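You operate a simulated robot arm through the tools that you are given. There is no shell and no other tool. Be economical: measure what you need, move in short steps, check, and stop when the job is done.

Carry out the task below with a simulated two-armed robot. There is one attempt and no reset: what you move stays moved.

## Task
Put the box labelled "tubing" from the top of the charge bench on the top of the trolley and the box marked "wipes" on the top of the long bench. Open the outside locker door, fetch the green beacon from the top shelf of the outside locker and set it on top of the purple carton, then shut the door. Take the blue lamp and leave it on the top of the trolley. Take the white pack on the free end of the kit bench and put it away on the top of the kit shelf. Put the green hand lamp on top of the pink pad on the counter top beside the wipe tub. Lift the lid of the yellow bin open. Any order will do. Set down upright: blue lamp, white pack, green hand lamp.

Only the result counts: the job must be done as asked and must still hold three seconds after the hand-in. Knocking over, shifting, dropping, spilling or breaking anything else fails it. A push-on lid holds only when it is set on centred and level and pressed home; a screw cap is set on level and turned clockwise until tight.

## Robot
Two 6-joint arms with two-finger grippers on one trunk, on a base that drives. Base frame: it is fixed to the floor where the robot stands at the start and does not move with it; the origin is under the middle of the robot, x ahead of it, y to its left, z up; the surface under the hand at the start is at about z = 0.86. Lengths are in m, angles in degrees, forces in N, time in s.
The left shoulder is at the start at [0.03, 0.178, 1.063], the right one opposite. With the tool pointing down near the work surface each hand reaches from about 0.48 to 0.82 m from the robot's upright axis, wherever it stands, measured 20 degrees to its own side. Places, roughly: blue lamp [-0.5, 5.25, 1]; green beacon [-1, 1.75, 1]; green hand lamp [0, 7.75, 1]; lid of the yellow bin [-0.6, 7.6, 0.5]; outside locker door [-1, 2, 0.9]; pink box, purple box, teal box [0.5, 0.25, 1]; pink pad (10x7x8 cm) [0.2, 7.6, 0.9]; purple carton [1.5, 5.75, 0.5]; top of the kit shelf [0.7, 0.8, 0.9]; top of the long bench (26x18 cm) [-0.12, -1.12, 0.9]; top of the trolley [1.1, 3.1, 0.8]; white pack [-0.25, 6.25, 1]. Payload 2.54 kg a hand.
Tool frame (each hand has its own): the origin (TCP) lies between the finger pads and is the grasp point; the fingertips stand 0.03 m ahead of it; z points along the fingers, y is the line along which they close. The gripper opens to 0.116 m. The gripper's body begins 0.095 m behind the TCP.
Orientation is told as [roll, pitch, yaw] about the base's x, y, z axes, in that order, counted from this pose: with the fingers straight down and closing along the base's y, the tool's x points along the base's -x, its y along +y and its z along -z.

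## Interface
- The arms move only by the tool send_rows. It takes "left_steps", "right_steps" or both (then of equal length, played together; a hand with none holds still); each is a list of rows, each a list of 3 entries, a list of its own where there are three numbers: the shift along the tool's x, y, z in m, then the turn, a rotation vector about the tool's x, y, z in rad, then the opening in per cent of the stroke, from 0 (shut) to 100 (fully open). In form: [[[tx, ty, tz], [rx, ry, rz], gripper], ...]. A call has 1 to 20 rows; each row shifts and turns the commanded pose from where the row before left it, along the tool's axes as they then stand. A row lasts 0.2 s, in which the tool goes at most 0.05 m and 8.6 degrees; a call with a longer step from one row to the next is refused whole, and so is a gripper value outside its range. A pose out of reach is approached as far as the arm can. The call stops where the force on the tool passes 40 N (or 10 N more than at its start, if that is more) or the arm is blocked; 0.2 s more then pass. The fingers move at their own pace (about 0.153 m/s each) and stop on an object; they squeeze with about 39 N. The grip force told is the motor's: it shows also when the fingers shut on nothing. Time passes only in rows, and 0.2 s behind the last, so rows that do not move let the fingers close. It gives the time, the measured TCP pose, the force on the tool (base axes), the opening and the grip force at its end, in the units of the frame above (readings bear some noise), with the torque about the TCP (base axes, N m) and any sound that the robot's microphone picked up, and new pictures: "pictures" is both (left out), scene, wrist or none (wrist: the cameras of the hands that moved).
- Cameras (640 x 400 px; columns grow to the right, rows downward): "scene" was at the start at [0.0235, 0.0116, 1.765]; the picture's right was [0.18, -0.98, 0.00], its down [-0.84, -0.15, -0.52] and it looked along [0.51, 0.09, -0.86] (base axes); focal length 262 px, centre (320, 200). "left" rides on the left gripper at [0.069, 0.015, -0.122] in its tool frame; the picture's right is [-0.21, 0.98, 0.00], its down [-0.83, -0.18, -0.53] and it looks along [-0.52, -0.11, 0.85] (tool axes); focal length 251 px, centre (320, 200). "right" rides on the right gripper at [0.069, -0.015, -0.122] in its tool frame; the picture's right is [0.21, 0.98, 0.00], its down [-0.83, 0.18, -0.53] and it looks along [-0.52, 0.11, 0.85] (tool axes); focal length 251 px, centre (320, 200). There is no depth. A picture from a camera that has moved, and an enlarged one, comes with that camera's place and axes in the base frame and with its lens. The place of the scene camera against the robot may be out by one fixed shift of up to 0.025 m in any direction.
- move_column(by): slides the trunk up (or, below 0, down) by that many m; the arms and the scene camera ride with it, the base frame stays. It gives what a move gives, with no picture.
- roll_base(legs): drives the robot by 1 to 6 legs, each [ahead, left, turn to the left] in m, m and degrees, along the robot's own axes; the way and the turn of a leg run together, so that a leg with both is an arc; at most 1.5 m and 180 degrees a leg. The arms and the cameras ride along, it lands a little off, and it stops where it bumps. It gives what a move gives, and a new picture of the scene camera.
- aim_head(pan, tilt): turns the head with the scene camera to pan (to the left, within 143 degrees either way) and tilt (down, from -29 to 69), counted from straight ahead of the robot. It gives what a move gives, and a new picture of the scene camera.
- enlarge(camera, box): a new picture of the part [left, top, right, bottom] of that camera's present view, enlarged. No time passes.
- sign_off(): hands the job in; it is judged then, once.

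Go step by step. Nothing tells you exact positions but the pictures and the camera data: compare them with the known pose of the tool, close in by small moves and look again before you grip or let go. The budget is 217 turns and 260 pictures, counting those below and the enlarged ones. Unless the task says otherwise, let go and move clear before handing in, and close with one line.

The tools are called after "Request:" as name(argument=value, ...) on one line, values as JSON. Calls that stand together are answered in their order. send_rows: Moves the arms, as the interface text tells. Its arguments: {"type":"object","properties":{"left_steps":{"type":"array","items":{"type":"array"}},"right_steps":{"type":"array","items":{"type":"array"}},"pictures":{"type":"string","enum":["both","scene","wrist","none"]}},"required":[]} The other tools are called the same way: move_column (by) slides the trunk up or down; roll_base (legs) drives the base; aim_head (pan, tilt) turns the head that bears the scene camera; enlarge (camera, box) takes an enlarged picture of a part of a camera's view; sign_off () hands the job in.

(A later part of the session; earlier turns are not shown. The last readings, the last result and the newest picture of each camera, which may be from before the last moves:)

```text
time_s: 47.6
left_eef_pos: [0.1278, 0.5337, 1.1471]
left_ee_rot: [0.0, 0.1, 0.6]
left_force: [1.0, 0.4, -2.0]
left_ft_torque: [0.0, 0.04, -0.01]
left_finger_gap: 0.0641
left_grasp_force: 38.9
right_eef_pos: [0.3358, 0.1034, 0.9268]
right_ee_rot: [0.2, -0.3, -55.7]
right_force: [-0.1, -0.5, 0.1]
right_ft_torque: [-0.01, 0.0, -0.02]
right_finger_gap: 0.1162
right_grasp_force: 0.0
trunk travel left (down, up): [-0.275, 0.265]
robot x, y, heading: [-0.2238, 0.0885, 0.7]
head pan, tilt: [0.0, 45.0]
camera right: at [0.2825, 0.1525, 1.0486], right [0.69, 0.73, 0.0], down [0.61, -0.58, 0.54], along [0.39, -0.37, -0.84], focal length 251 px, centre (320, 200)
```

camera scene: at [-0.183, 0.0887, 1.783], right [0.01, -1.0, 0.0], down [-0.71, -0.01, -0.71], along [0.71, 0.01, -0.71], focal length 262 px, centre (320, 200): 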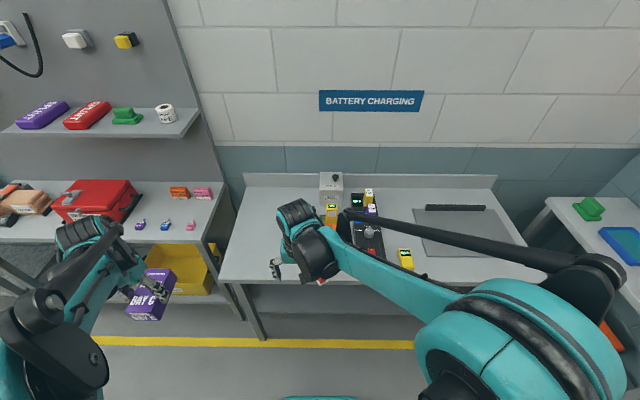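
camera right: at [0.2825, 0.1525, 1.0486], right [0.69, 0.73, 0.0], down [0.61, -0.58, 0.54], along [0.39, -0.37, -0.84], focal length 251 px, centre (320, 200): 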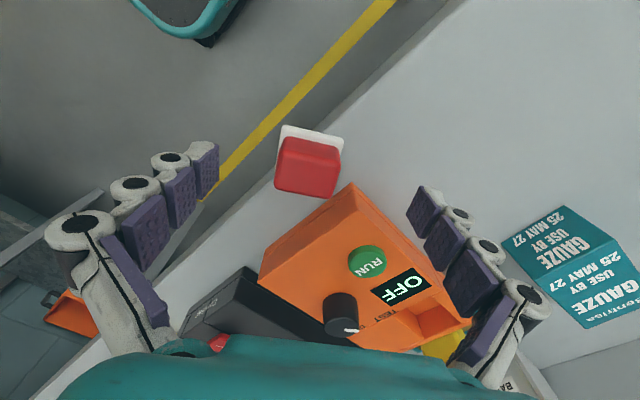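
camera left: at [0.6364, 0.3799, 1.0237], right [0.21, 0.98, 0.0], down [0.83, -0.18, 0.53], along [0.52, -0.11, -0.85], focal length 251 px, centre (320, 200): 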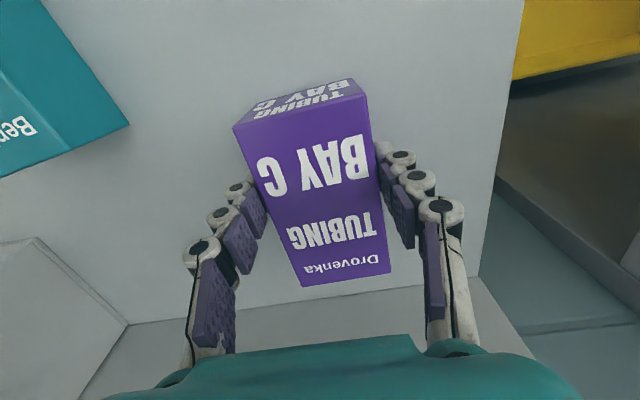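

Request:
send_rows(right_steps=[[[0.009, -0.006, 0], [0, 0, 0], 100], [[0, 0, 0.02], [0, 0, 0], 100], [[0, 0, 0.011], [0, 0, 0], 100]], pictures="wrist")

```text
time_s: 48.4
left_eef_pos: [0.1274, 0.5344, 1.1479]
left_ee_rot: [0.0, 0.0, 0.5]
left_force: [-0.6, 0.0, -2.0]
left_ft_torque: [0.0, -0.04, 0.0]
left_finger_gap: 0.0639
left_grasp_force: 38.8
right_eef_pos: [0.3258, 0.1047, 0.8974]
right_ee_rot: [0.2, -0.4, -55.7]
right_force: [0.7, -1.1, 0.0]
right_ft_torque: [-0.02, -0.02, 0.04]
right_finger_gap: 0.1162
right_grasp_force: 0.1
trunk travel left (down, up): [-0.275, 0.265]
robot x, y, heading: [-0.2168, 0.0874, 0.5]
head pan, tilt: [0.0, 45.0]
camera right: at [0.2736, 0.1533, 1.0194], right [0.69, 0.73, 0.0], down [0.61, -0.58, 0.54], along [0.39, -0.37, -0.84], focal length 251 px, centre (320, 200)
```

right: 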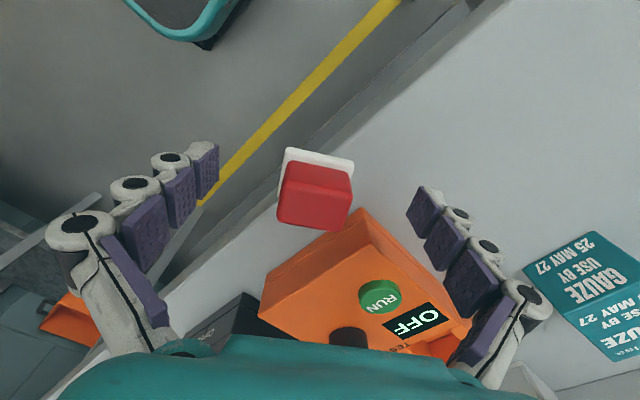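

Request:
send_rows(right_steps=[[[0.006, -0.002, 0], [0, 0, 0], 100], [[0, 0, 0], [0, 0, 0], 60], [[0, 0, 0], [0, 0, 0], 40], [[0, 0, 0], [0, 0, 0], 20], [[0, 0, 0], [0, 0, 0], 20], [[0, 0, 0], [0, 0, 0], 20]], pictures="wrist")

```text
time_s: 49.8
left_eef_pos: [0.1274, 0.5336, 1.1473]
left_ee_rot: [0.0, -0.1, 0.6]
left_force: [0.6, 0.1, -2.8]
left_ft_torque: [0.01, 0.03, -0.01]
left_finger_gap: 0.0638
left_grasp_force: 39.0
right_eef_pos: [0.3215, 0.1081, 0.8969]
right_ee_rot: [0.1, -0.3, -55.8]
right_force: [0.4, 0.6, 0.7]
right_ft_torque: [-0.02, 0.02, -0.02]
right_finger_gap: 0.0427
right_grasp_force: 39.1
trunk travel left (down, up): [-0.275, 0.265]
robot x, y, heading: [-0.2176, 0.0886, 0.5]
head pan, tilt: [0.0, 45.0]
camera right: at [0.2688, 0.1561, 1.0191], right [0.69, 0.73, 0.0], down [0.61, -0.58, 0.54], along [0.39, -0.37, -0.84], focal length 251 px, centre (320, 200)
```

right: 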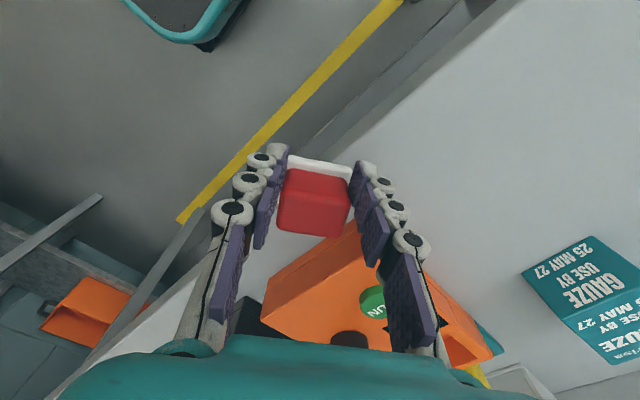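

Gripped. I lift it, turn it back 56° and move it over its original place.

Request:
send_rows(right_steps=[[[0, 0, -0.04], [0, 0, 0], 20], [[0, 0, -0.04], [0, 0, 0], 20], [[0, 0, 0], [0, 0, -0.1396], 20], [[0, 0, 0], [0, 0, -0.1396], 20], [[0, 0, 0], [0, 0, -0.1396], 20], [[0, 0, 0], [0, 0, -0.1396], 20], [[0, 0, 0], [0, 0, -0.1396], 20], [[0, 0, 0], [0, 0, -0.1396], 20], [[0, 0, 0], [0, 0, -0.1396], 20], [[-0.03, 0.021, 0], [0, 0, 0], 20], [[-0.031, 0.021, 0], [0, 0, 0], 20]], pictures="wrist")

Request:
enlarge(camera="right", box=[160, 100, 480, 300])

```text
time_s: 52.2
left_eef_pos: [0.1284, 0.5344, 1.1467]
left_ee_rot: [-0.1, 0.0, 0.6]
left_force: [0.3, 0.0, -2.4]
left_ft_torque: [-0.02, 0.0, 0.02]
left_finger_gap: 0.0642
left_grasp_force: 39.2
right_eef_pos: [0.3809, 0.151, 0.9754]
right_ee_rot: [-0.2, -0.4, 0.4]
right_force: [0.4, -0.1, 0.4]
right_ft_torque: [-0.03, 0.0, -0.02]
right_finger_gap: 0.0426
right_grasp_force: 38.7
trunk travel left (down, up): [-0.275, 0.265]
robot x, y, heading: [-0.2176, 0.0837, 0.8]
head pan, tilt: [0.0, 45.0]
camera right: at [0.3108, 0.1354, 1.0986], right [-0.22, 0.98, 0.0], down [0.82, 0.19, 0.54], along [0.53, 0.12, -0.84], focal length 251 px, centre (320, 200)
```

right: 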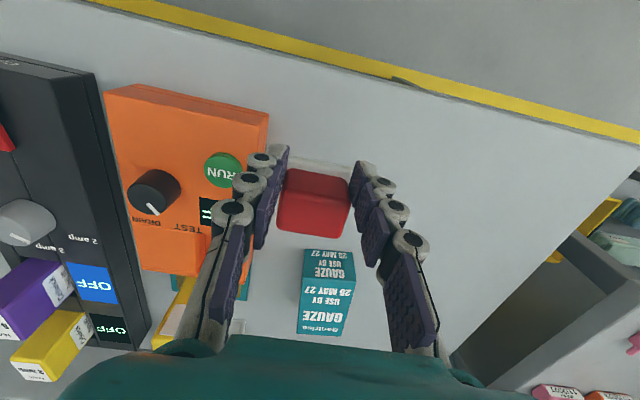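

```text
2.00 times, centred on (320, 200) of right
camera zoom: at [0.3108, 0.1354, 1.0986], right [-0.22, 0.98, 0.0], down [0.82, 0.19, 0.54], along [0.53, 0.12, -0.84], focal length 503 px, centre (320, 200)
```

zoom: 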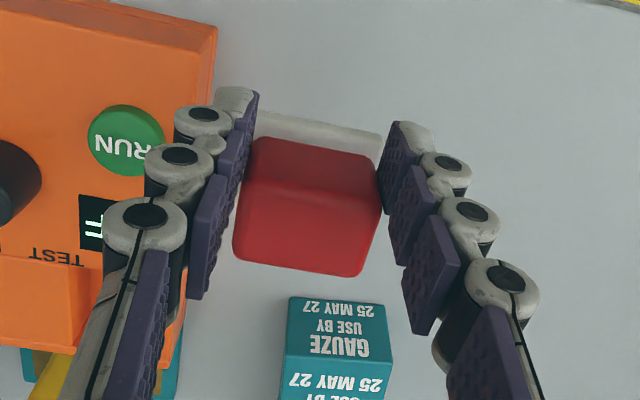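

Request:
send_rows(right_steps=[[[-0.002, 0, 0.035], [0, 0, 0], 20], [[0, 0, 0.03], [0, 0, 0], 20], [[0, 0, 0.008], [0, 0, 0], 20], [[0, 0, 0.004], [0, 0, 0], 20]], pictures="wrist")

```text
time_s: 53.2
left_eef_pos: [0.1271, 0.534, 1.1482]
left_ee_rot: [0.0, 0.0, 0.6]
left_force: [1.6, 0.6, -1.4]
left_ft_torque: [0.01, 0.05, 0.0]
left_finger_gap: 0.064
left_grasp_force: 39.2
right_eef_pos: [0.3855, 0.1492, 0.9001]
right_ee_rot: [-0.2, -0.4, 0.3]
right_force: [0.1, -0.4, -0.2]
right_ft_torque: [0.0, 0.01, -0.01]
right_finger_gap: 0.0424
right_grasp_force: 39.3
trunk travel left (down, up): [-0.275, 0.265]
robot x, y, heading: [-0.2202, 0.0886, 0.5]
head pan, tilt: [0.0, 45.0]
camera right: at [0.3159, 0.1346, 1.0227], right [-0.22, 0.98, 0.0], down [0.82, 0.19, 0.54], along [0.53, 0.12, -0.84], focal length 251 px, centre (320, 200)
```

right: 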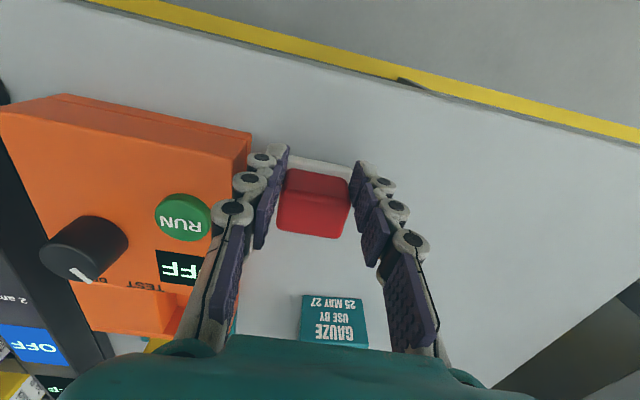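

Request:
send_rows(right_steps=[[[0, 0, 0.003], [0, 0, 0], 20], [[0, 0, 0.002], [0, 0, 0], 20], [[0, 0, 0], [0, 0, 0], 46], [[0, 0, 0], [0, 0, 0], 46], [[0, 0, -0.03], [0, 0, 0], 46], [[0, 0, -0.045], [0, 0, 0], 46], [[0.0, 0, -0.045], [0, 0, 0], 100], [[0.0, 0, -0.045], [0, 0, 0], 100], [[0.0, 0, -0.045], [0, 0, 0], 100], [[0.03, 0, -0.03], [0, 0, 0], 100]], pictures="wrist")

Request:
enlarge(camera="right", box=[160, 0, 480, 200])

```text
time_s: 55.4
left_eef_pos: [0.124, 0.5332, 1.1483]
left_ee_rot: [0.0, -0.2, 0.6]
left_force: [-0.5, 0.2, -2.1]
left_ft_torque: [-0.01, -0.04, -0.02]
left_finger_gap: 0.0639
left_grasp_force: 39.3
right_eef_pos: [0.3497, 0.1506, 1.1362]
right_ee_rot: [-0.1, -0.5, 0.3]
right_force: [-0.7, -0.1, 0.1]
right_ft_torque: [-0.04, -0.05, -0.05]
right_finger_gap: 0.1161
right_grasp_force: 0.1
trunk travel left (down, up): [-0.275, 0.265]
robot x, y, heading: [-0.2183, 0.0902, 0.3]
head pan, tilt: [0.0, 45.0]
camera right: at [0.2797, 0.1356, 1.2573], right [-0.22, 0.98, 0.0], down [0.82, 0.19, 0.54], along [0.53, 0.12, -0.84], focal length 251 px, centre (320, 200)
```

right: 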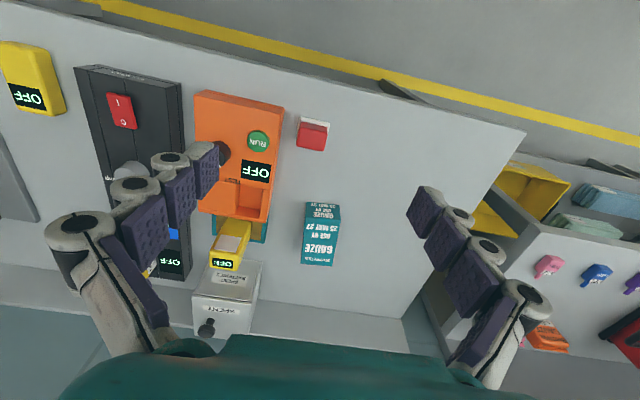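

```text
2.00 times, centred on (320, 100) of right
camera zoom: at [0.2797, 0.1356, 1.2573], right [-0.22, 0.98, 0.0], down [0.82, 0.19, 0.54], along [0.53, 0.12, -0.84], focal length 503 px, centre (320, 400)
```

zoom: 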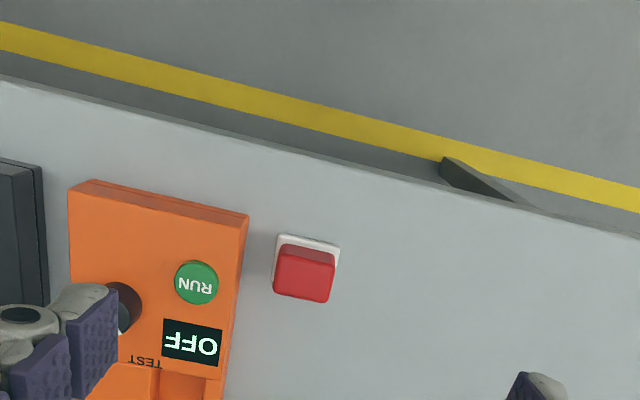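

The block is back, but about 1 cm too far from the edge by my measure. I regrip it and shift it 1 cm toward the edge.

Request:
send_rows(right_steps=[[[-0.0415, -0.0015, 0], [0, 0, 0], 50], [[0, 0, 0.045], [0, 0, 0], 50], [[0, 0, 0.045], [0, 0, 0], 50], [[0, 0, 0.045], [0, 0, 0], 50], [[0, 0, 0.045], [0, 0, 0], 50]], pictures="wrist")

```text
time_s: 56.6
left_eef_pos: [0.129, 0.5342, 1.148]
left_ee_rot: [0.1, 0.2, 0.6]
left_force: [0.9, 0.0, -3.1]
left_ft_torque: [-0.02, 0.05, 0.03]
left_finger_gap: 0.0639
left_grasp_force: 38.7
right_eef_pos: [0.3941, 0.1509, 0.9553]
right_ee_rot: [-0.2, -0.2, 0.3]
right_force: [0.7, 0.3, -0.9]
right_ft_torque: [-0.04, 0.02, 0.01]
right_finger_gap: 0.0578
right_grasp_force: 0.1
trunk travel left (down, up): [-0.275, 0.265]
robot x, y, heading: [-0.2152, 0.0869, 0.5]
head pan, tilt: [0.0, 45.0]
camera right: at [0.3234, 0.1348, 1.0779], right [-0.22, 0.98, 0.0], down [0.82, 0.19, 0.54], along [0.53, 0.12, -0.84], focal length 251 px, centre (320, 200)
```

right: 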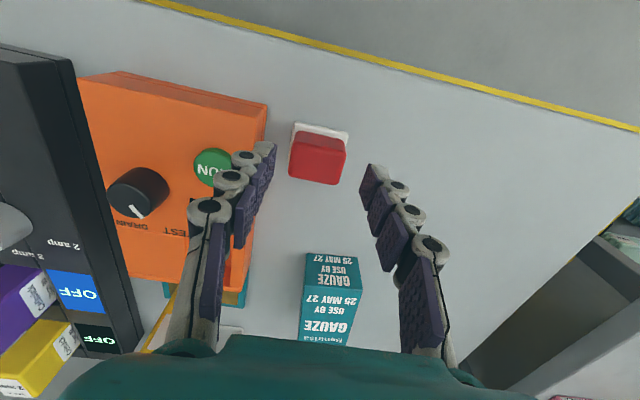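

Request:
send_rows(right_steps=[[[0, 0, 0.03], [0, 0, 0], 50], [[0, 0, 0.026], [0, 0, 0], 50], [[0, 0, 0], [0, 0, 0], 20], [[0, 0, 0], [0, 0, 0], 20], [[0, 0, -0.002], [0, 0, 0], 20], [[0.01, 0, 0], [0, 0, 0], 20], [[0, 0, 0.002], [0, 0, 0], 20], [[0, 0, 0], [0, 0, 0], 46], [[0, 0, 0], [0, 0, 0], 46], [[0, 0, -0.03], [0, 0, 0], 46], [[0, 0, -0.045], [0, 0, 0], 46], [[0, 0, -0.045], [0, 0, 0], 46], [[0, 0, -0.045], [0, 0, 0], 100], [[0, 0, -0.045], [0, 0, 0], 100], [[0.03, 0, -0.03], [0, 0, 0], 100]], pictures="wrist")

Request:
enlarge(camera="right", box=[160, 0, 480, 200])

```text
time_s: 59.8
left_eef_pos: [0.1249, 0.5334, 1.1494]
left_ee_rot: [0.0, -0.1, 0.6]
left_force: [0.1, -0.2, -1.5]
left_ft_torque: [0.01, -0.04, -0.02]
left_finger_gap: 0.0639
left_grasp_force: 39.2
right_eef_pos: [0.3509, 0.1512, 1.1411]
right_ee_rot: [-0.1, -0.5, 0.2]
right_force: [0.3, 0.6, -0.2]
right_ft_torque: [0.01, -0.04, -0.03]
right_finger_gap: 0.1161
right_grasp_force: 0.0
trunk travel left (down, up): [-0.275, 0.265]
robot x, y, heading: [-0.2184, 0.0885, 0.5]
head pan, tilt: [0.0, 45.0]
camera right: at [0.2823, 0.136, 1.2629], right [-0.22, 0.98, 0.0], down [0.82, 0.19, 0.54], along [0.53, 0.12, -0.84], focal length 251 px, centre (320, 200)
```

right: 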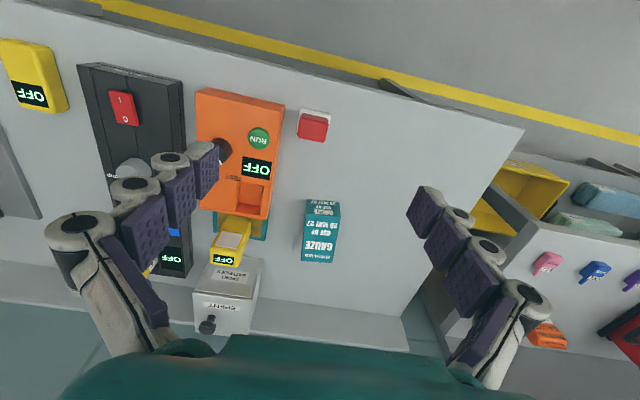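

```text
2.00 times, centred on (320, 100) of right
camera zoom: at [0.2823, 0.136, 1.2629], right [-0.22, 0.98, 0.0], down [0.82, 0.19, 0.54], along [0.53, 0.12, -0.84], focal length 503 px, centre (320, 400)
```

zoom: 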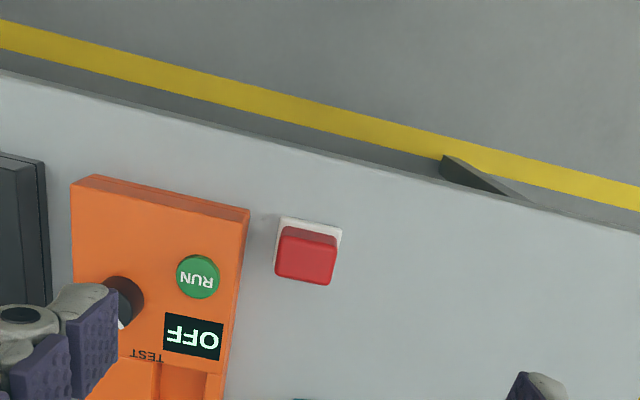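

The red block is back in place. I tuck the arms in and drive towards the trolley with the tubing box.

Request:
send_rows(left_steps=[[[0, -0.04, 0], [0, 0, 0], 20], [[0, -0.04, 0], [0, 0, 0], 20], [[0, -0.04, 0], [0, 0, 0], 20], [[-0.04, 0, 0], [0, 0, 0], 20]], right_steps=[[[0.04, -0.04, 0], [0, 0, 0], 100], [[0.04, -0.04, 0], [0, 0, 0], 100], [[0.03, -0.04, 0], [0, 0, 0], 100], [[0, -0.04, 0], [0, 0, 0], 100]], pictures="none")

Request:
roll_base(legs=[[0, 0, 90], [0.6, -0.1, 0]])

Request:
aim_head(pan=-15, tilt=25)

```text
refused: row 1 steps farther than a row can; nothing moved
```

```text
time_s: 67.1
left_eef_pos: [-0.5782, 1.0344, 1.1463]
left_ee_rot: [-0.1, 0.0, 90.6]
left_force: [-0.4, -0.4, -2.7]
left_ft_torque: [-0.04, -0.02, 0.0]
left_finger_gap: 0.0641
left_grasp_force: 38.4
right_eef_pos: [-0.1974, 1.2623, 1.1392]
right_ee_rot: [-0.1, -0.4, 90.3]
right_force: [0.2, 0.2, 0.1]
right_ft_torque: [-0.02, 0.0, 0.01]
right_finger_gap: 0.116
right_grasp_force: 0.1
trunk travel left (down, up): [-0.275, 0.265]
robot x, y, heading: [-0.1309, 0.6876, 90.9]
head pan, tilt: [0.0, 45.0]
camera scene: at [-0.1478, 0.7384, 1.7829], right [1.0, 0.01, 0.0], down [0.01, -0.71, -0.71], along [-0.01, 0.71, -0.71], focal length 262 px, centre (320, 200)
```

scene: 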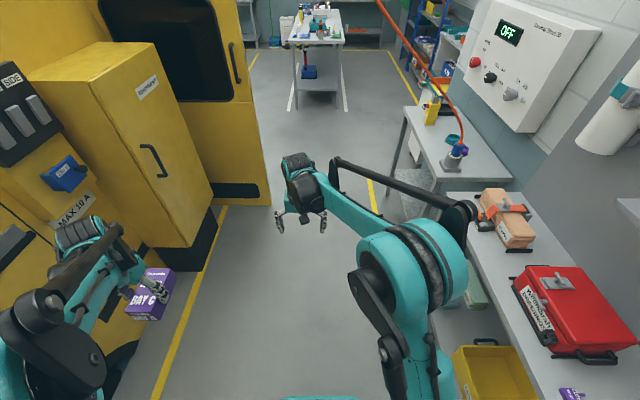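

```text
time_s: 67.9
left_eef_pos: [-0.5795, 1.0328, 1.1479]
left_ee_rot: [0.0, 0.0, 90.6]
left_force: [-0.2, -0.2, -2.6]
left_ft_torque: [-0.06, -0.01, 0.01]
left_finger_gap: 0.0641
left_grasp_force: 39.1
right_eef_pos: [-0.1958, 1.2601, 1.1387]
right_ee_rot: [-0.3, -0.3, 90.3]
right_force: [0.5, 0.2, 0.4]
right_ft_torque: [0.01, -0.02, 0.04]
right_finger_gap: 0.1163
right_grasp_force: 0.1
trunk travel left (down, up): [-0.275, 0.265]
robot x, y, heading: [-0.1336, 0.6891, 90.7]
head pan, tilt: [-15.0, 25.0]
camera scene: at [-0.1242, 0.7455, 1.8135], right [0.97, -0.25, 0.0], down [-0.1, -0.41, -0.91], along [0.23, 0.88, -0.42], focal length 262 px, centre (320, 200)
```

scene: 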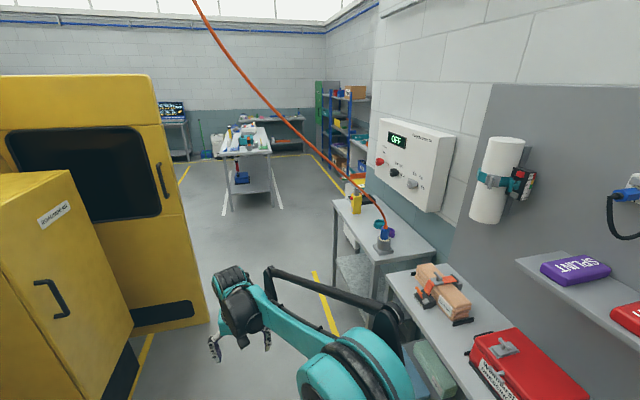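

Request:
enlarge(camera="scene", box=[300, 70, 460, 270])

Request:
send_rows(left_steps=[[[0, -0.04, 0], [0, 0, 0], 20], [[0, -0.04, 0], [0, 0, 0], 20], [[0, -0.04, 0], [0, 0, 0], 20], [[-0.04, 0, 0], [0, 0, 0], 20]], right_steps=[[[0.03, -0.035, 0], [0, 0, 0], 100], [[0.03, -0.035, 0], [0, 0, 0], 100], [[0.03, -0.035, 0], [0, 0, 0], 100], [[0, -0.04, 0], [0, 0, 0], 100]], pictures="none")

```text
2.00 times, centred on (380, 170) of scene
camera zoom: at [-0.1242, 0.7455, 1.8135], right [0.97, -0.25, 0.0], down [-0.1, -0.41, -0.91], along [0.23, 0.88, -0.42], focal length 524 px, centre (200, 260)
```

zoom: 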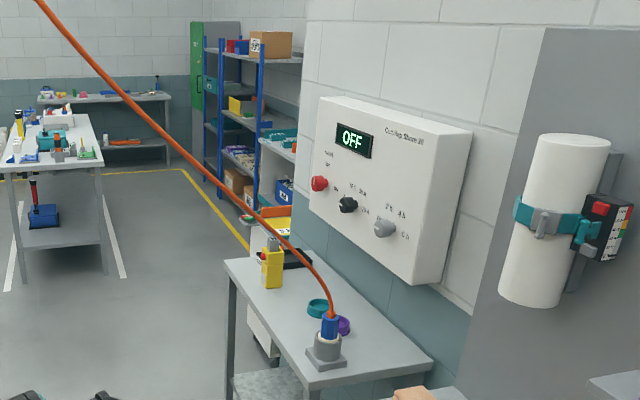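

```text
time_s: 68.9
left_eef_pos: [-0.4574, 1.0777, 1.1458]
left_ee_rot: [0.1, 0.2, 90.6]
left_force: [0.6, 1.3, -2.3]
left_ft_torque: [-0.11, -0.04, 0.01]
left_finger_gap: 0.0637
left_grasp_force: 39.3
right_eef_pos: [-0.0488, 1.176, 1.1406]
right_ee_rot: [-0.2, -0.2, 90.4]
right_force: [-0.2, 1.2, -0.1]
right_ft_torque: [-0.06, 0.01, 0.03]
right_finger_gap: 0.1161
right_grasp_force: 0.1
trunk travel left (down, up): [-0.275, 0.265]
robot x, y, heading: [-0.1344, 0.689, 90.8]
head pan, tilt: [-15.0, 25.0]
```

Request:
roll_base(legs=[[1.2, 0, -0.8], [0.95, -0.05, 0]])

Request:
aim_head(pan=-80, tilt=35)

```text
time_s: 79.7
left_eef_pos: [-0.3929, 3.2693, 1.1467]
left_ee_rot: [0.0, 0.0, 89.8]
left_force: [-0.8, 0.1, -1.9]
left_ft_torque: [-0.06, 0.0, -0.01]
left_finger_gap: 0.0641
left_grasp_force: 38.5
right_eef_pos: [0.0151, 3.3607, 1.1417]
right_ee_rot: [-0.1, -0.4, 89.4]
right_force: [0.7, -0.3, 0.6]
right_ft_torque: [-0.03, -0.02, 0.0]
right_finger_gap: 0.1161
right_grasp_force: 0.1
trunk travel left (down, up): [-0.275, 0.265]
robot x, y, heading: [-0.0763, 2.8789, 89.5]
head pan, tilt: [-15.0, 25.0]
camera scene: at [-0.0653, 2.9353, 1.8135], right [0.96, -0.26, 0.0], down [-0.11, -0.41, -0.91], along [0.24, 0.87, -0.42], focal length 262 px, centre (320, 200)
```

scene: 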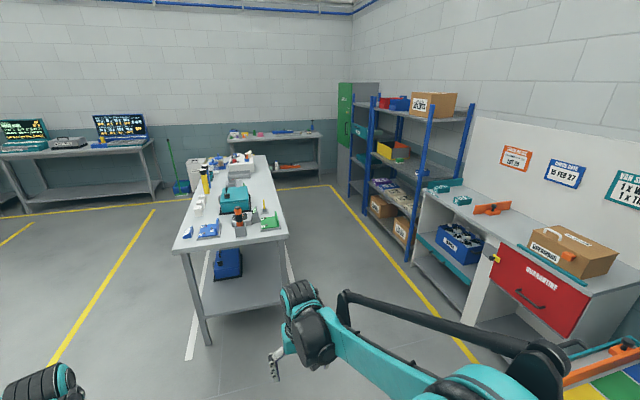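

```text
time_s: 81.1
left_eef_pos: [-0.395, 3.2686, 1.1469]
left_ee_rot: [0.0, 0.0, 89.6]
left_force: [0.2, 0.1, -2.2]
left_ft_torque: [-0.02, -0.05, 0.01]
left_finger_gap: 0.0639
left_grasp_force: 39.2
right_eef_pos: [0.0159, 3.3606, 1.1418]
right_ee_rot: [-0.1, -0.4, 89.4]
right_force: [-0.1, 0.1, -0.3]
right_ft_torque: [0.01, -0.01, 0.05]
right_finger_gap: 0.1159
right_grasp_force: 0.0
trunk travel left (down, up): [-0.275, 0.265]
robot x, y, heading: [-0.0774, 2.8763, 89.6]
head pan, tilt: [-80.0, 35.0]
camera scene: at [-0.0028, 2.8609, 1.7978], right [0.17, -0.99, 0.0], down [-0.57, -0.1, -0.82], along [0.81, 0.14, -0.57], focal length 262 px, centre (320, 200)
```

scene: 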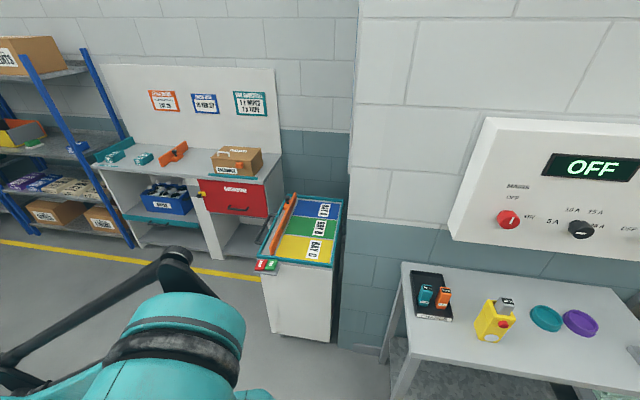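

Request:
enlarge(camera="scene", box=[230, 180, 390, 280])

```text
4.00 times, centred on (310, 230) of scene
camera zoom: at [-0.0028, 2.8609, 1.7978], right [0.17, -0.99, 0.0], down [-0.57, -0.1, -0.82], along [0.81, 0.14, -0.57], focal length 1048 px, centre (360, 80)
```

zoom: 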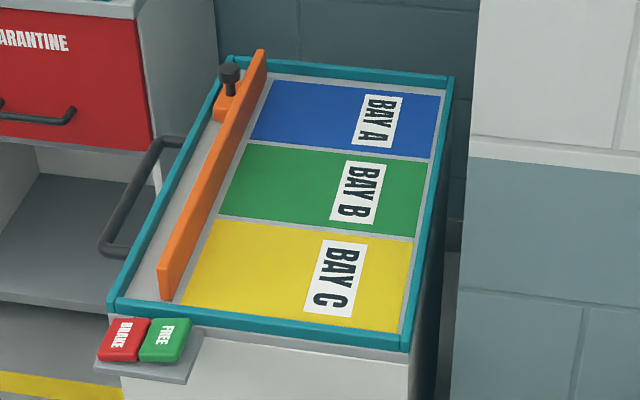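

The trolley is ahead right, with bays marked A, B and C on top. Bay C is centred at about (0.965, 3.09). I turn to face the trolley and drive closer.

Request:
roll_base(legs=[[0, 0, -90], [0.36, 0, 0]])

Request:
aim_head(pan=10, tilt=50)

```text
time_s: 87.1
left_eef_pos: [0.6635, 3.2193, 1.1478]
left_ee_rot: [0.0, 0.1, 1.9]
left_force: [0.0, -0.1, -2.5]
left_ft_torque: [0.0, 0.01, 0.0]
left_finger_gap: 0.0639
left_grasp_force: 39.4
right_eef_pos: [0.7707, 2.8121, 1.1415]
right_ee_rot: [-0.1, -0.3, 1.5]
right_force: [0.3, -1.3, 0.1]
right_ft_torque: [0.0, 0.01, 0.0]
right_finger_gap: 0.1159
right_grasp_force: 0.0
trunk travel left (down, up): [-0.275, 0.265]
robot x, y, heading: [0.2842, 2.8849, 1.9]
head pan, tilt: [-80.0, 35.0]
camera scene: at [0.2579, 2.7989, 1.7978], right [-0.98, -0.2, 0.0], down [-0.12, 0.56, -0.82], along [0.17, -0.8, -0.57], focal length 262 px, centre (320, 200)
```

scene: 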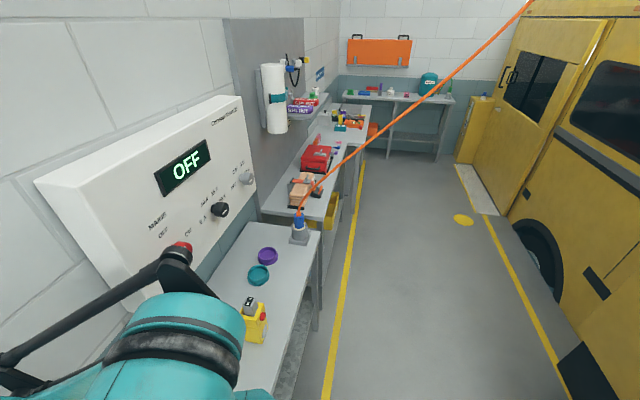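

```text
time_s: 88.8
left_eef_pos: [0.6621, 3.2199, 1.1462]
left_ee_rot: [0.1, 0.0, 1.8]
left_force: [0.4, -0.4, -2.4]
left_ft_torque: [-0.03, 0.01, -0.02]
left_finger_gap: 0.0639
left_grasp_force: 39.4
right_eef_pos: [0.7695, 2.8121, 1.143]
right_ee_rot: [-0.2, -0.4, 1.5]
right_force: [-1.0, 0.2, -0.4]
right_ft_torque: [-0.02, -0.01, 0.0]
right_finger_gap: 0.116
right_grasp_force: 0.0
trunk travel left (down, up): [-0.275, 0.265]
robot x, y, heading: [0.2835, 2.884, 1.7]
head pan, tilt: [10.0, 50.0]
camera scene: at [0.3143, 2.9008, 1.7761], right [0.2, -0.98, 0.0], down [-0.75, -0.16, -0.64], along [0.63, 0.13, -0.77], focal length 262 px, centre (320, 200)
```

scene: 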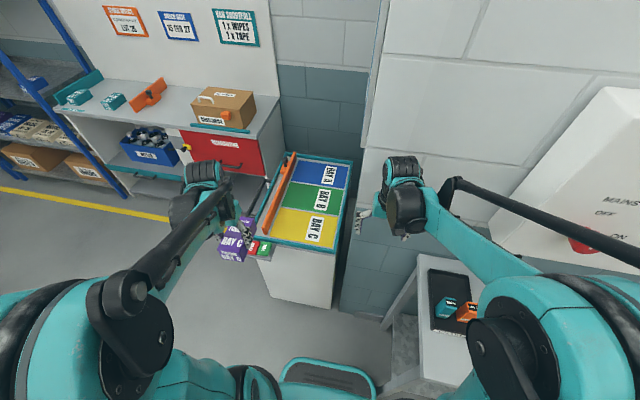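

Request:
send_rows(left_steps=[[[-0.042, -0.0205, 0], [0, 0, 0], 20], [[-0.042, -0.0205, 0], [0, 0, 0], 20], [[-0.042, -0.0205, 0], [0, 0, 0], 20], [[-0.042, -0.0205, 0], [0, 0, 0], 20], [[-0.042, -0.0205, 0], [0, 0, 0], 20], [[-0.042, -0.0205, 0], [0, 0, 0], 20], [[-0.042, -0.0205, 0], [0, 0, 0], 20]], pictures="both")

```text
time_s: 90.4
left_eef_pos: [0.964, 3.0839, 1.1478]
left_ee_rot: [0.1, 0.1, 1.8]
left_force: [0.9, -0.4, -2.4]
left_ft_torque: [0.04, 0.04, -0.01]
left_finger_gap: 0.0639
left_grasp_force: 39.1
right_eef_pos: [0.7707, 2.8126, 1.1411]
right_ee_rot: [-0.1, -0.2, 1.6]
right_force: [0.4, -0.8, -0.8]
right_ft_torque: [0.04, 0.04, 0.02]
right_finger_gap: 0.1159
right_grasp_force: 0.1
trunk travel left (down, up): [-0.275, 0.265]
robot x, y, heading: [0.2772, 2.885, 2.1]
head pan, tilt: [10.0, 50.0]
camera scene: at [0.317, 2.8999, 1.776], right [0.2, -0.98, 0.0], down [-0.75, -0.16, -0.64], along [0.63, 0.13, -0.77], focal length 262 px, centre (320, 200)
camera left: at [0.8938, 3.0966, 1.2701], right [0.18, 0.98, 0.0], down [0.83, -0.16, 0.53], along [0.52, -0.1, -0.85], focal length 251 px, centre (320, 200)
```

scene: 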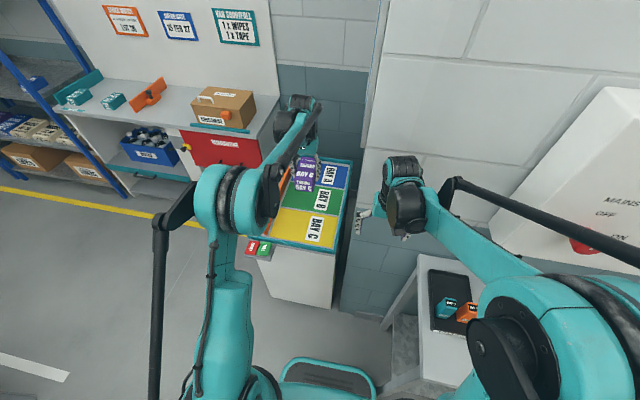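
left: 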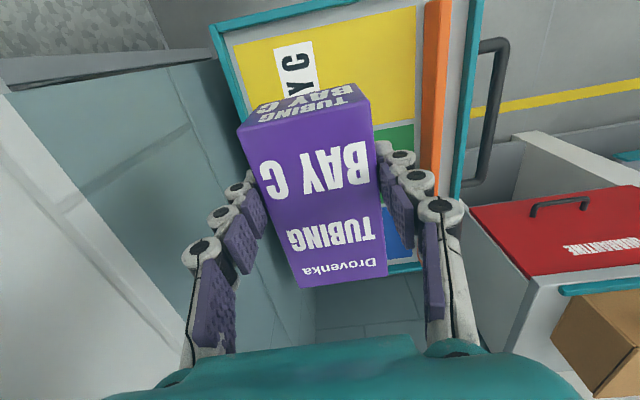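

The box hangs over Bay C (x 0.873–1.043, y 2.96–3.24). I lower it.

Request:
send_rows(left_steps=[[[0, 0.005, 0.045], [0, 0, 0], 20], [[0, 0.005, 0.045], [0, 0, 0], 20], [[0, 0, 0.045], [0, 0, 0], 20], [[0, 0, 0.045], [0, 0, 0], 20], [[0, 0, 0.045], [0, 0, 0], 20], [[0, 0, 0.045], [0, 0, 0], 20], [[0, 0, 0.012], [0, 0, 0], 20], [[0, 0, 0.006], [0, 0, 0], 20], [[0, 0, 0.006], [0, 0, 0], 20], [[0, 0, 0.006], [0, 0, 0], 20], [[0, 0, 0.006], [0, 0, 0], 20]], pictures="wrist")

```text
time_s: 92.7
left_eef_pos: [0.9579, 3.0942, 0.8466]
left_ee_rot: [0.2, 0.0, 1.8]
left_force: [-6.4, -0.9, 24.1]
left_ft_torque: [-0.43, -0.05, -0.02]
left_finger_gap: 0.0643
left_grasp_force: 39.2
right_eef_pos: [0.7663, 2.8124, 1.143]
right_ee_rot: [-0.1, -0.5, 1.6]
right_force: [0.7, -0.1, 0.5]
right_ft_torque: [0.0, 0.0, -0.02]
right_finger_gap: 0.1162
right_grasp_force: 0.0
trunk travel left (down, up): [-0.275, 0.265]
robot x, y, heading: [0.2795, 2.8856, 1.7]
head pan, tilt: [10.0, 50.0]
stopped in row 11 (left hand): the force on the tool passed its limit at 55 N (the readings are from after the stop); the commanded pose is now the measured one
camera left: at [0.8878, 3.1077, 0.9693], right [0.18, 0.98, 0.0], down [0.83, -0.16, 0.53], along [0.52, -0.1, -0.85], focal length 251 px, centre (320, 200)
```

left: 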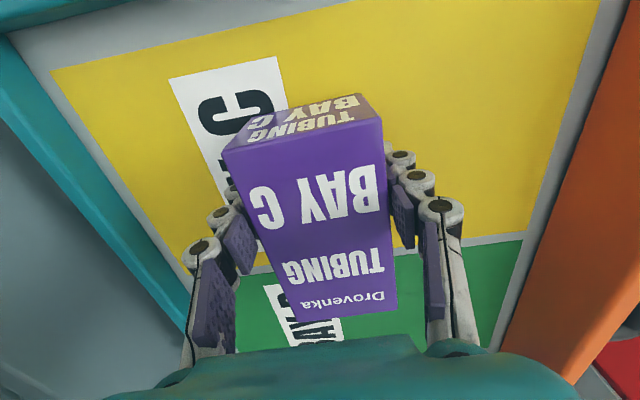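

Request:
send_rows(left_steps=[[[0, 0, 0], [0, 0, 0], 75], [[0, 0, 0], [0, 0, 0], 85], [[0, 0, 0], [0, 0, 0], 85], [[0, 0, -0.04], [0, 0, 0], 85], [[0, 0, -0.045], [0, 0, 0], 85], [[0, 0, -0.045], [0, 0, 0], 100], [[0, 0, -0.045], [0, 0, 0], 100], [[0, 0, -0.045], [0, 0, 0], 100], [[0, 0, -0.045], [0, 0, 0], 100], [[0.04, 0, -0.03], [0, 0, 0], 100], [[0.045, 0, 0], [0, 0, 0], 100], [[0.045, 0, 0], [0, 0, 0], 100]], pictures="both")

```text
time_s: 95.3
left_eef_pos: [0.8303, 3.0905, 1.142]
left_ee_rot: [0.0, 0.0, 1.9]
left_force: [-1.1, -0.5, 0.1]
left_ft_torque: [0.0, -0.04, 0.0]
left_finger_gap: 0.1159
left_grasp_force: 0.0
right_eef_pos: [0.7674, 2.8131, 1.1439]
right_ee_rot: [-0.2, -0.5, 1.6]
right_force: [-0.1, -0.6, 0.0]
right_ft_torque: [0.02, -0.06, -0.01]
right_finger_gap: 0.1159
right_grasp_force: 0.0
trunk travel left (down, up): [-0.275, 0.265]
robot x, y, heading: [0.286, 2.8903, 2.0]
head pan, tilt: [10.0, 50.0]
camera scene: at [0.3114, 2.9008, 1.7761], right [0.2, -0.98, 0.0], down [-0.75, -0.16, -0.64], along [0.63, 0.13, -0.77], focal length 262 px, centre (320, 200)
camera left: at [0.76, 3.1037, 1.2629], right [0.18, 0.98, 0.0], down [0.83, -0.16, 0.53], along [0.53, -0.1, -0.85], focal length 251 px, centre (320, 200)
```

scene: 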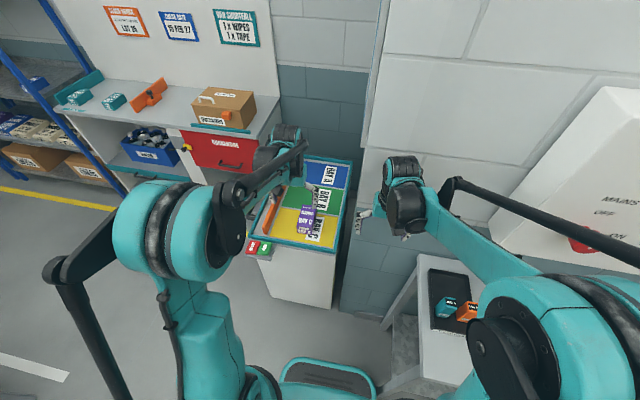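
left: 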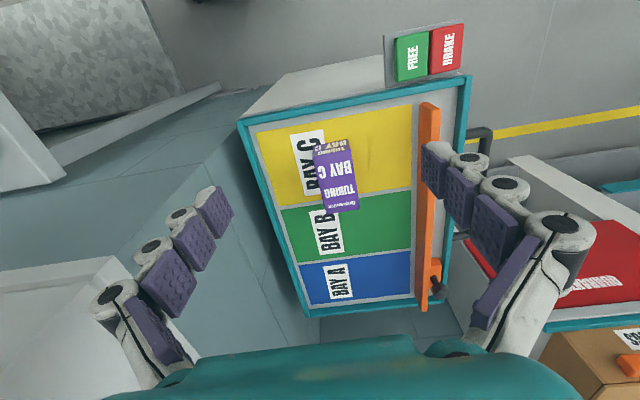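

The tubing box is on the trolley. Next I back off, turn around and go to the outside locker.

Request:
roll_base(legs=[[-0.4, 0, 0], [0, 0, 178], [0, 0.9, 0]])

Request:
aim_head(pan=0, tilt=35)

```text
time_s: 106.2
left_eef_pos: [-0.6789, 2.5941, 1.1402]
left_ee_rot: [-0.2, -0.3, -179.6]
left_force: [-8.8, -4.2, 1.0]
left_ft_torque: [0.41, -0.63, -0.62]
left_finger_gap: 0.1154
left_grasp_force: 0.0
right_eef_pos: [-0.6066, 2.8685, 1.1417]
right_ee_rot: [-0.2, -0.5, -179.5]
right_force: [0.8, -0.2, 0.6]
right_ft_torque: [0.05, -0.02, 0.0]
right_finger_gap: 0.1159
right_grasp_force: 0.1
trunk travel left (down, up): [-0.275, 0.265]
robot x, y, heading: [-0.1199, 2.7897, -179.2]
head pan, tilt: [10.0, 50.0]
stopped in leg 3: the force on the tool passed its limit at 44 N (the readings are from after the stop); the commanded pose is now the measured one
camera scene: at [-0.1812, 2.7695, 1.776], right [-0.19, 0.98, 0.0], down [0.75, 0.14, -0.64], along [-0.63, -0.12, -0.77], focal length 262 px, centre (320, 200)
```

scene: 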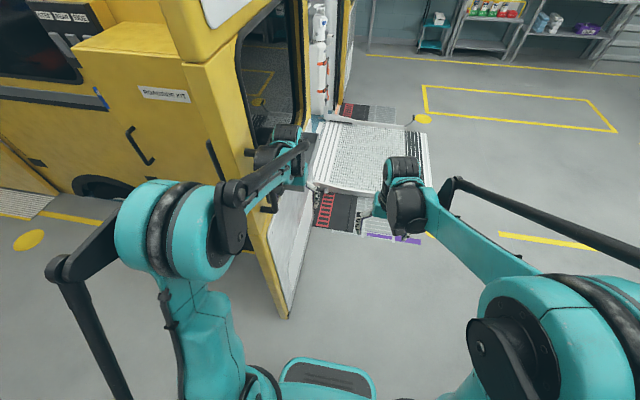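

```text
time_s: 107.0
left_eef_pos: [-0.6769, 2.5975, 1.1404]
left_ee_rot: [-0.3, -0.2, -179.7]
left_force: [-7.9, -0.8, -0.3]
left_ft_torque: [0.14, -0.55, -0.56]
left_finger_gap: 0.1162
left_grasp_force: 0.0
right_eef_pos: [-0.6068, 2.8696, 1.1413]
right_ee_rot: [-0.2, -0.3, -179.6]
right_force: [0.3, 0.2, 0.1]
right_ft_torque: [0.02, 0.0, 0.0]
right_finger_gap: 0.1157
right_grasp_force: 0.0
trunk travel left (down, up): [-0.275, 0.265]
robot x, y, heading: [-0.1189, 2.7936, -179.1]
head pan, tilt: [0.0, 35.0]
camera scene: at [-0.1937, 2.7861, 1.7977], right [-0.01, 1.0, 0.0], down [0.58, 0.01, -0.82], along [-0.82, -0.01, -0.58], focal length 262 px, centre (320, 200)
```

scene: 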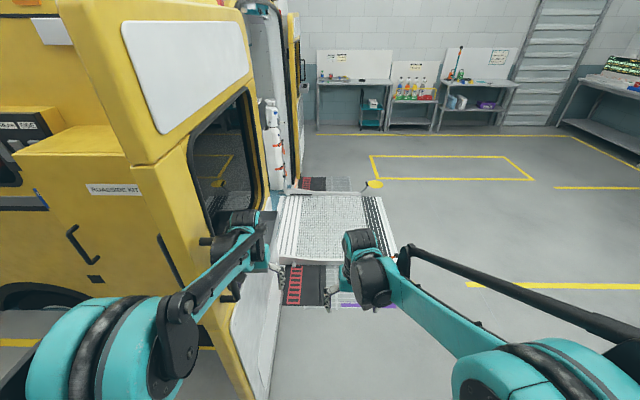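

The left hand touched the vehicle's open rear door. I move away from it, draw both hands in, and pass with more room.

Request:
roll_base(legs=[[0, -0.12, 0]])

Request:
send_rows(left_steps=[[[0.045, 0, 0], [0, 0, 0], 100], [[0.045, 0, 0], [0, 0, 0], 100], [[0.045, 0.01, 0], [0, 0, 0], 100], [[0.045, 0.01, 0], [0, 0, 0], 100]], right_steps=[[[0.03, 0, 0], [0, 0, 0], 100], [[0.03, -0.02, 0], [0, 0, 0], 100], [[0.03, -0.03, 0], [0, 0, 0], 100], [[0.03, -0.03, 0], [0, 0, 0], 100]], pictures="none")

```text
time_s: 108.2
left_eef_pos: [-0.6777, 2.7173, 1.1406]
left_ee_rot: [-0.4, -0.3, -179.7]
left_force: [-0.4, 0.4, -0.4]
left_ft_torque: [-0.01, 0.01, 0.01]
left_finger_gap: 0.116
left_grasp_force: 0.1
right_eef_pos: [-0.6086, 2.9897, 1.142]
right_ee_rot: [-0.1, -0.4, -179.3]
right_force: [0.5, 0.2, 0.4]
right_ft_torque: [-0.03, -0.03, 0.0]
right_finger_gap: 0.1159
right_grasp_force: 0.0
trunk travel left (down, up): [-0.275, 0.265]
robot x, y, heading: [-0.1217, 2.9105, -179.1]
head pan, tilt: [0.0, 35.0]
camera scene: at [-0.1941, 2.9079, 1.7978], right [-0.02, 1.0, 0.0], down [0.57, 0.01, -0.82], along [-0.82, -0.01, -0.57], focal length 262 px, centre (320, 200)
```

scene: 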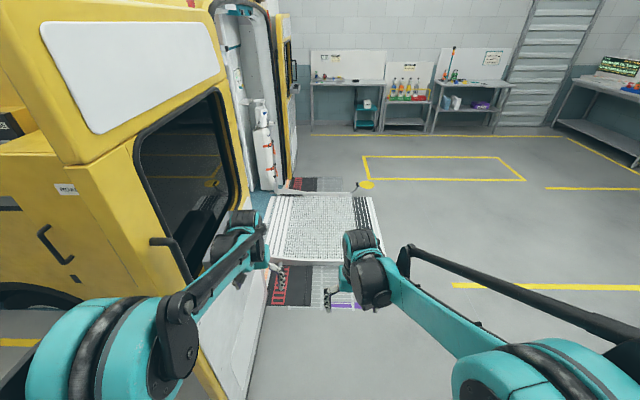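

```text
time_s: 109.2
left_eef_pos: [-0.4955, 2.7, 1.1404]
left_ee_rot: [-0.3, -0.6, -179.6]
left_force: [0.4, 0.3, 1.0]
left_ft_torque: [0.02, 0.05, 0.0]
left_finger_gap: 0.1159
left_grasp_force: 0.1
right_eef_pos: [-0.4848, 3.0708, 1.1465]
right_ee_rot: [-0.1, -0.5, -179.4]
right_force: [1.6, 0.4, 0.1]
right_ft_torque: [-0.03, 0.09, -0.03]
right_finger_gap: 0.1159
right_grasp_force: 0.1
trunk travel left (down, up): [-0.275, 0.265]
robot x, y, heading: [-0.1182, 2.9092, -179.2]
head pan, tilt: [0.0, 35.0]
```

Request:
roll_base(legs=[[-0.1, 0, 0], [0, 1.05, -0.5]])

```text
time_s: 115.5
left_eef_pos: [-0.4095, 1.6239, 1.1399]
left_ee_rot: [-0.4, -0.3, 178.3]
left_force: [-0.4, -0.2, 0.3]
left_ft_torque: [0.0, -0.03, 0.02]
left_finger_gap: 0.1163
left_grasp_force: 0.0
right_eef_pos: [-0.3836, 1.996, 1.1457]
right_ee_rot: [-0.1, -0.4, 178.7]
right_force: [0.7, -0.5, 0.5]
right_ft_torque: [0.03, -0.01, 0.01]
right_finger_gap: 0.1158
right_grasp_force: 0.1
trunk travel left (down, up): [-0.275, 0.265]
robot x, y, heading: [-0.0252, 1.8226, 178.7]
head pan, tilt: [0.0, 35.0]
camera scene: at [-0.0967, 1.8216, 1.7978], right [0.02, 1.0, 0.0], down [0.57, -0.01, -0.82], along [-0.82, 0.02, -0.57], focal length 262 px, centre (320, 200)
```

scene: 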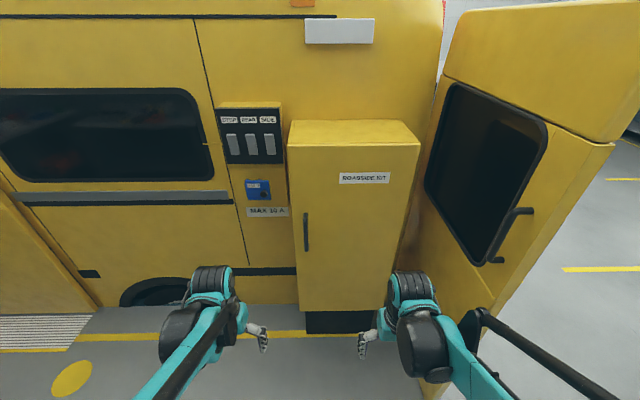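

The locker labelled "ROADSIDE KIT" is ahead. Its vertical handle is at about (-1.0, 1.78), z 0.88–1.10, and the hinges are on the right. I bring the left hand forward and turn it to point horizontally at the door.

Request:
send_rows(left_steps=[[[-0.04, -0.0133, 0.015], [0, 0, 0], 100], [[-0.04, -0.0133, 0.015], [0, 0, 0], 100], [[-0.04, -0.0133, 0.015], [0, 0, 0], 100], [[-0.04, -0.0133, 0.015], [0, 0, 0], 100], [[-0.04, -0.0133, 0.015], [0, 0, 0], 100], [[-0.04, -0.0133, 0.015], [0, 0, 0], 100], [[0, 0, 0], [0, -0.1428, 0], 100], [[0, 0, 0], [0, -0.1428, 0], 100], [[0, 0, 0], [0, -0.1428, 0], 100], [[0, 0, 0], [0, -0.1428, 0], 100], [[0, 0, 0], [0, -0.1428, 0], 100], [[0, 0, 0], [0, -0.1428, 0], 100], [[0, 0, 0], [0, -0.1428, 0], 100], [[0, 0, 0], [0, -0.1428, 0], 100], [[0, 0, 0], [0, -0.1428, 0], 100], [[0, 0, 0], [0, -0.1428, 0], 100], [[0, 0, 0], [0, -0.1428, 0], 100]], pictures="both")

```text
time_s: 119.1
left_eef_pos: [-0.7321, 1.7258, 1.1472]
left_ee_rot: [-30.0, -89.3, -151.6]
left_force: [-0.5, -0.6, 0.6]
left_ft_torque: [-0.02, 0.01, 0.0]
left_finger_gap: 0.1157
left_grasp_force: 0.2
left hand out of reach, approached as far as the arm can: row 13, 14, 15, 16, 17
right_eef_pos: [-0.3848, 1.9959, 1.146]
right_ee_rot: [-0.2, -0.4, 178.7]
right_force: [-1.5, -0.6, 0.0]
right_ft_torque: [0.01, -0.03, 0.03]
right_finger_gap: 0.116
right_grasp_force: 0.1
trunk travel left (down, up): [-0.275, 0.265]
robot x, y, heading: [-0.0211, 1.8203, 178.7]
head pan, tilt: [0.0, 35.0]
camera scene: at [-0.0979, 1.8221, 1.7977], right [0.02, 1.0, 0.0], down [0.57, -0.01, -0.82], along [-0.82, 0.02, -0.57], focal length 262 px, centre (320, 200)
camera left: at [-0.6098, 1.7079, 1.0789], right [-0.03, -0.98, 0.21], down [0.53, 0.16, 0.83], along [-0.85, 0.14, 0.51], focal length 251 px, centre (320, 200)
```

scene: 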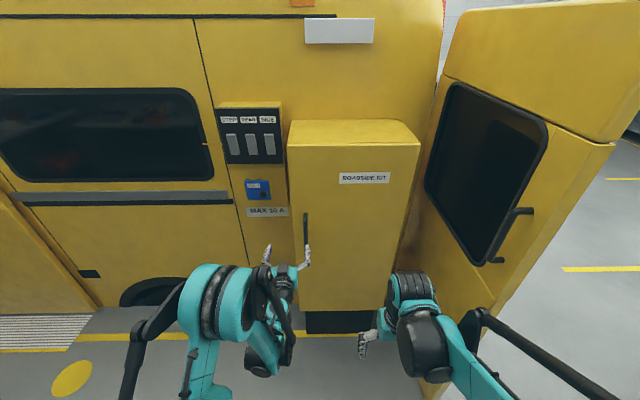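
left: 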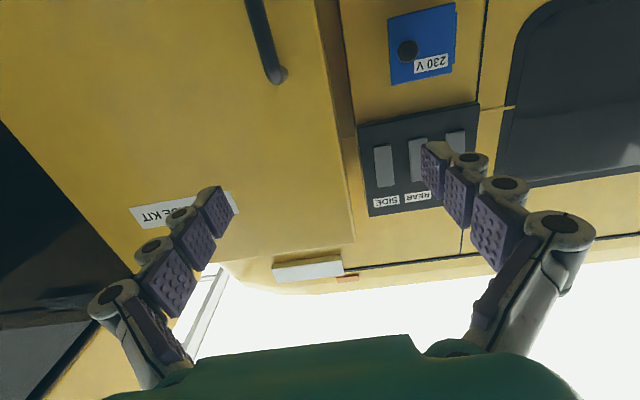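

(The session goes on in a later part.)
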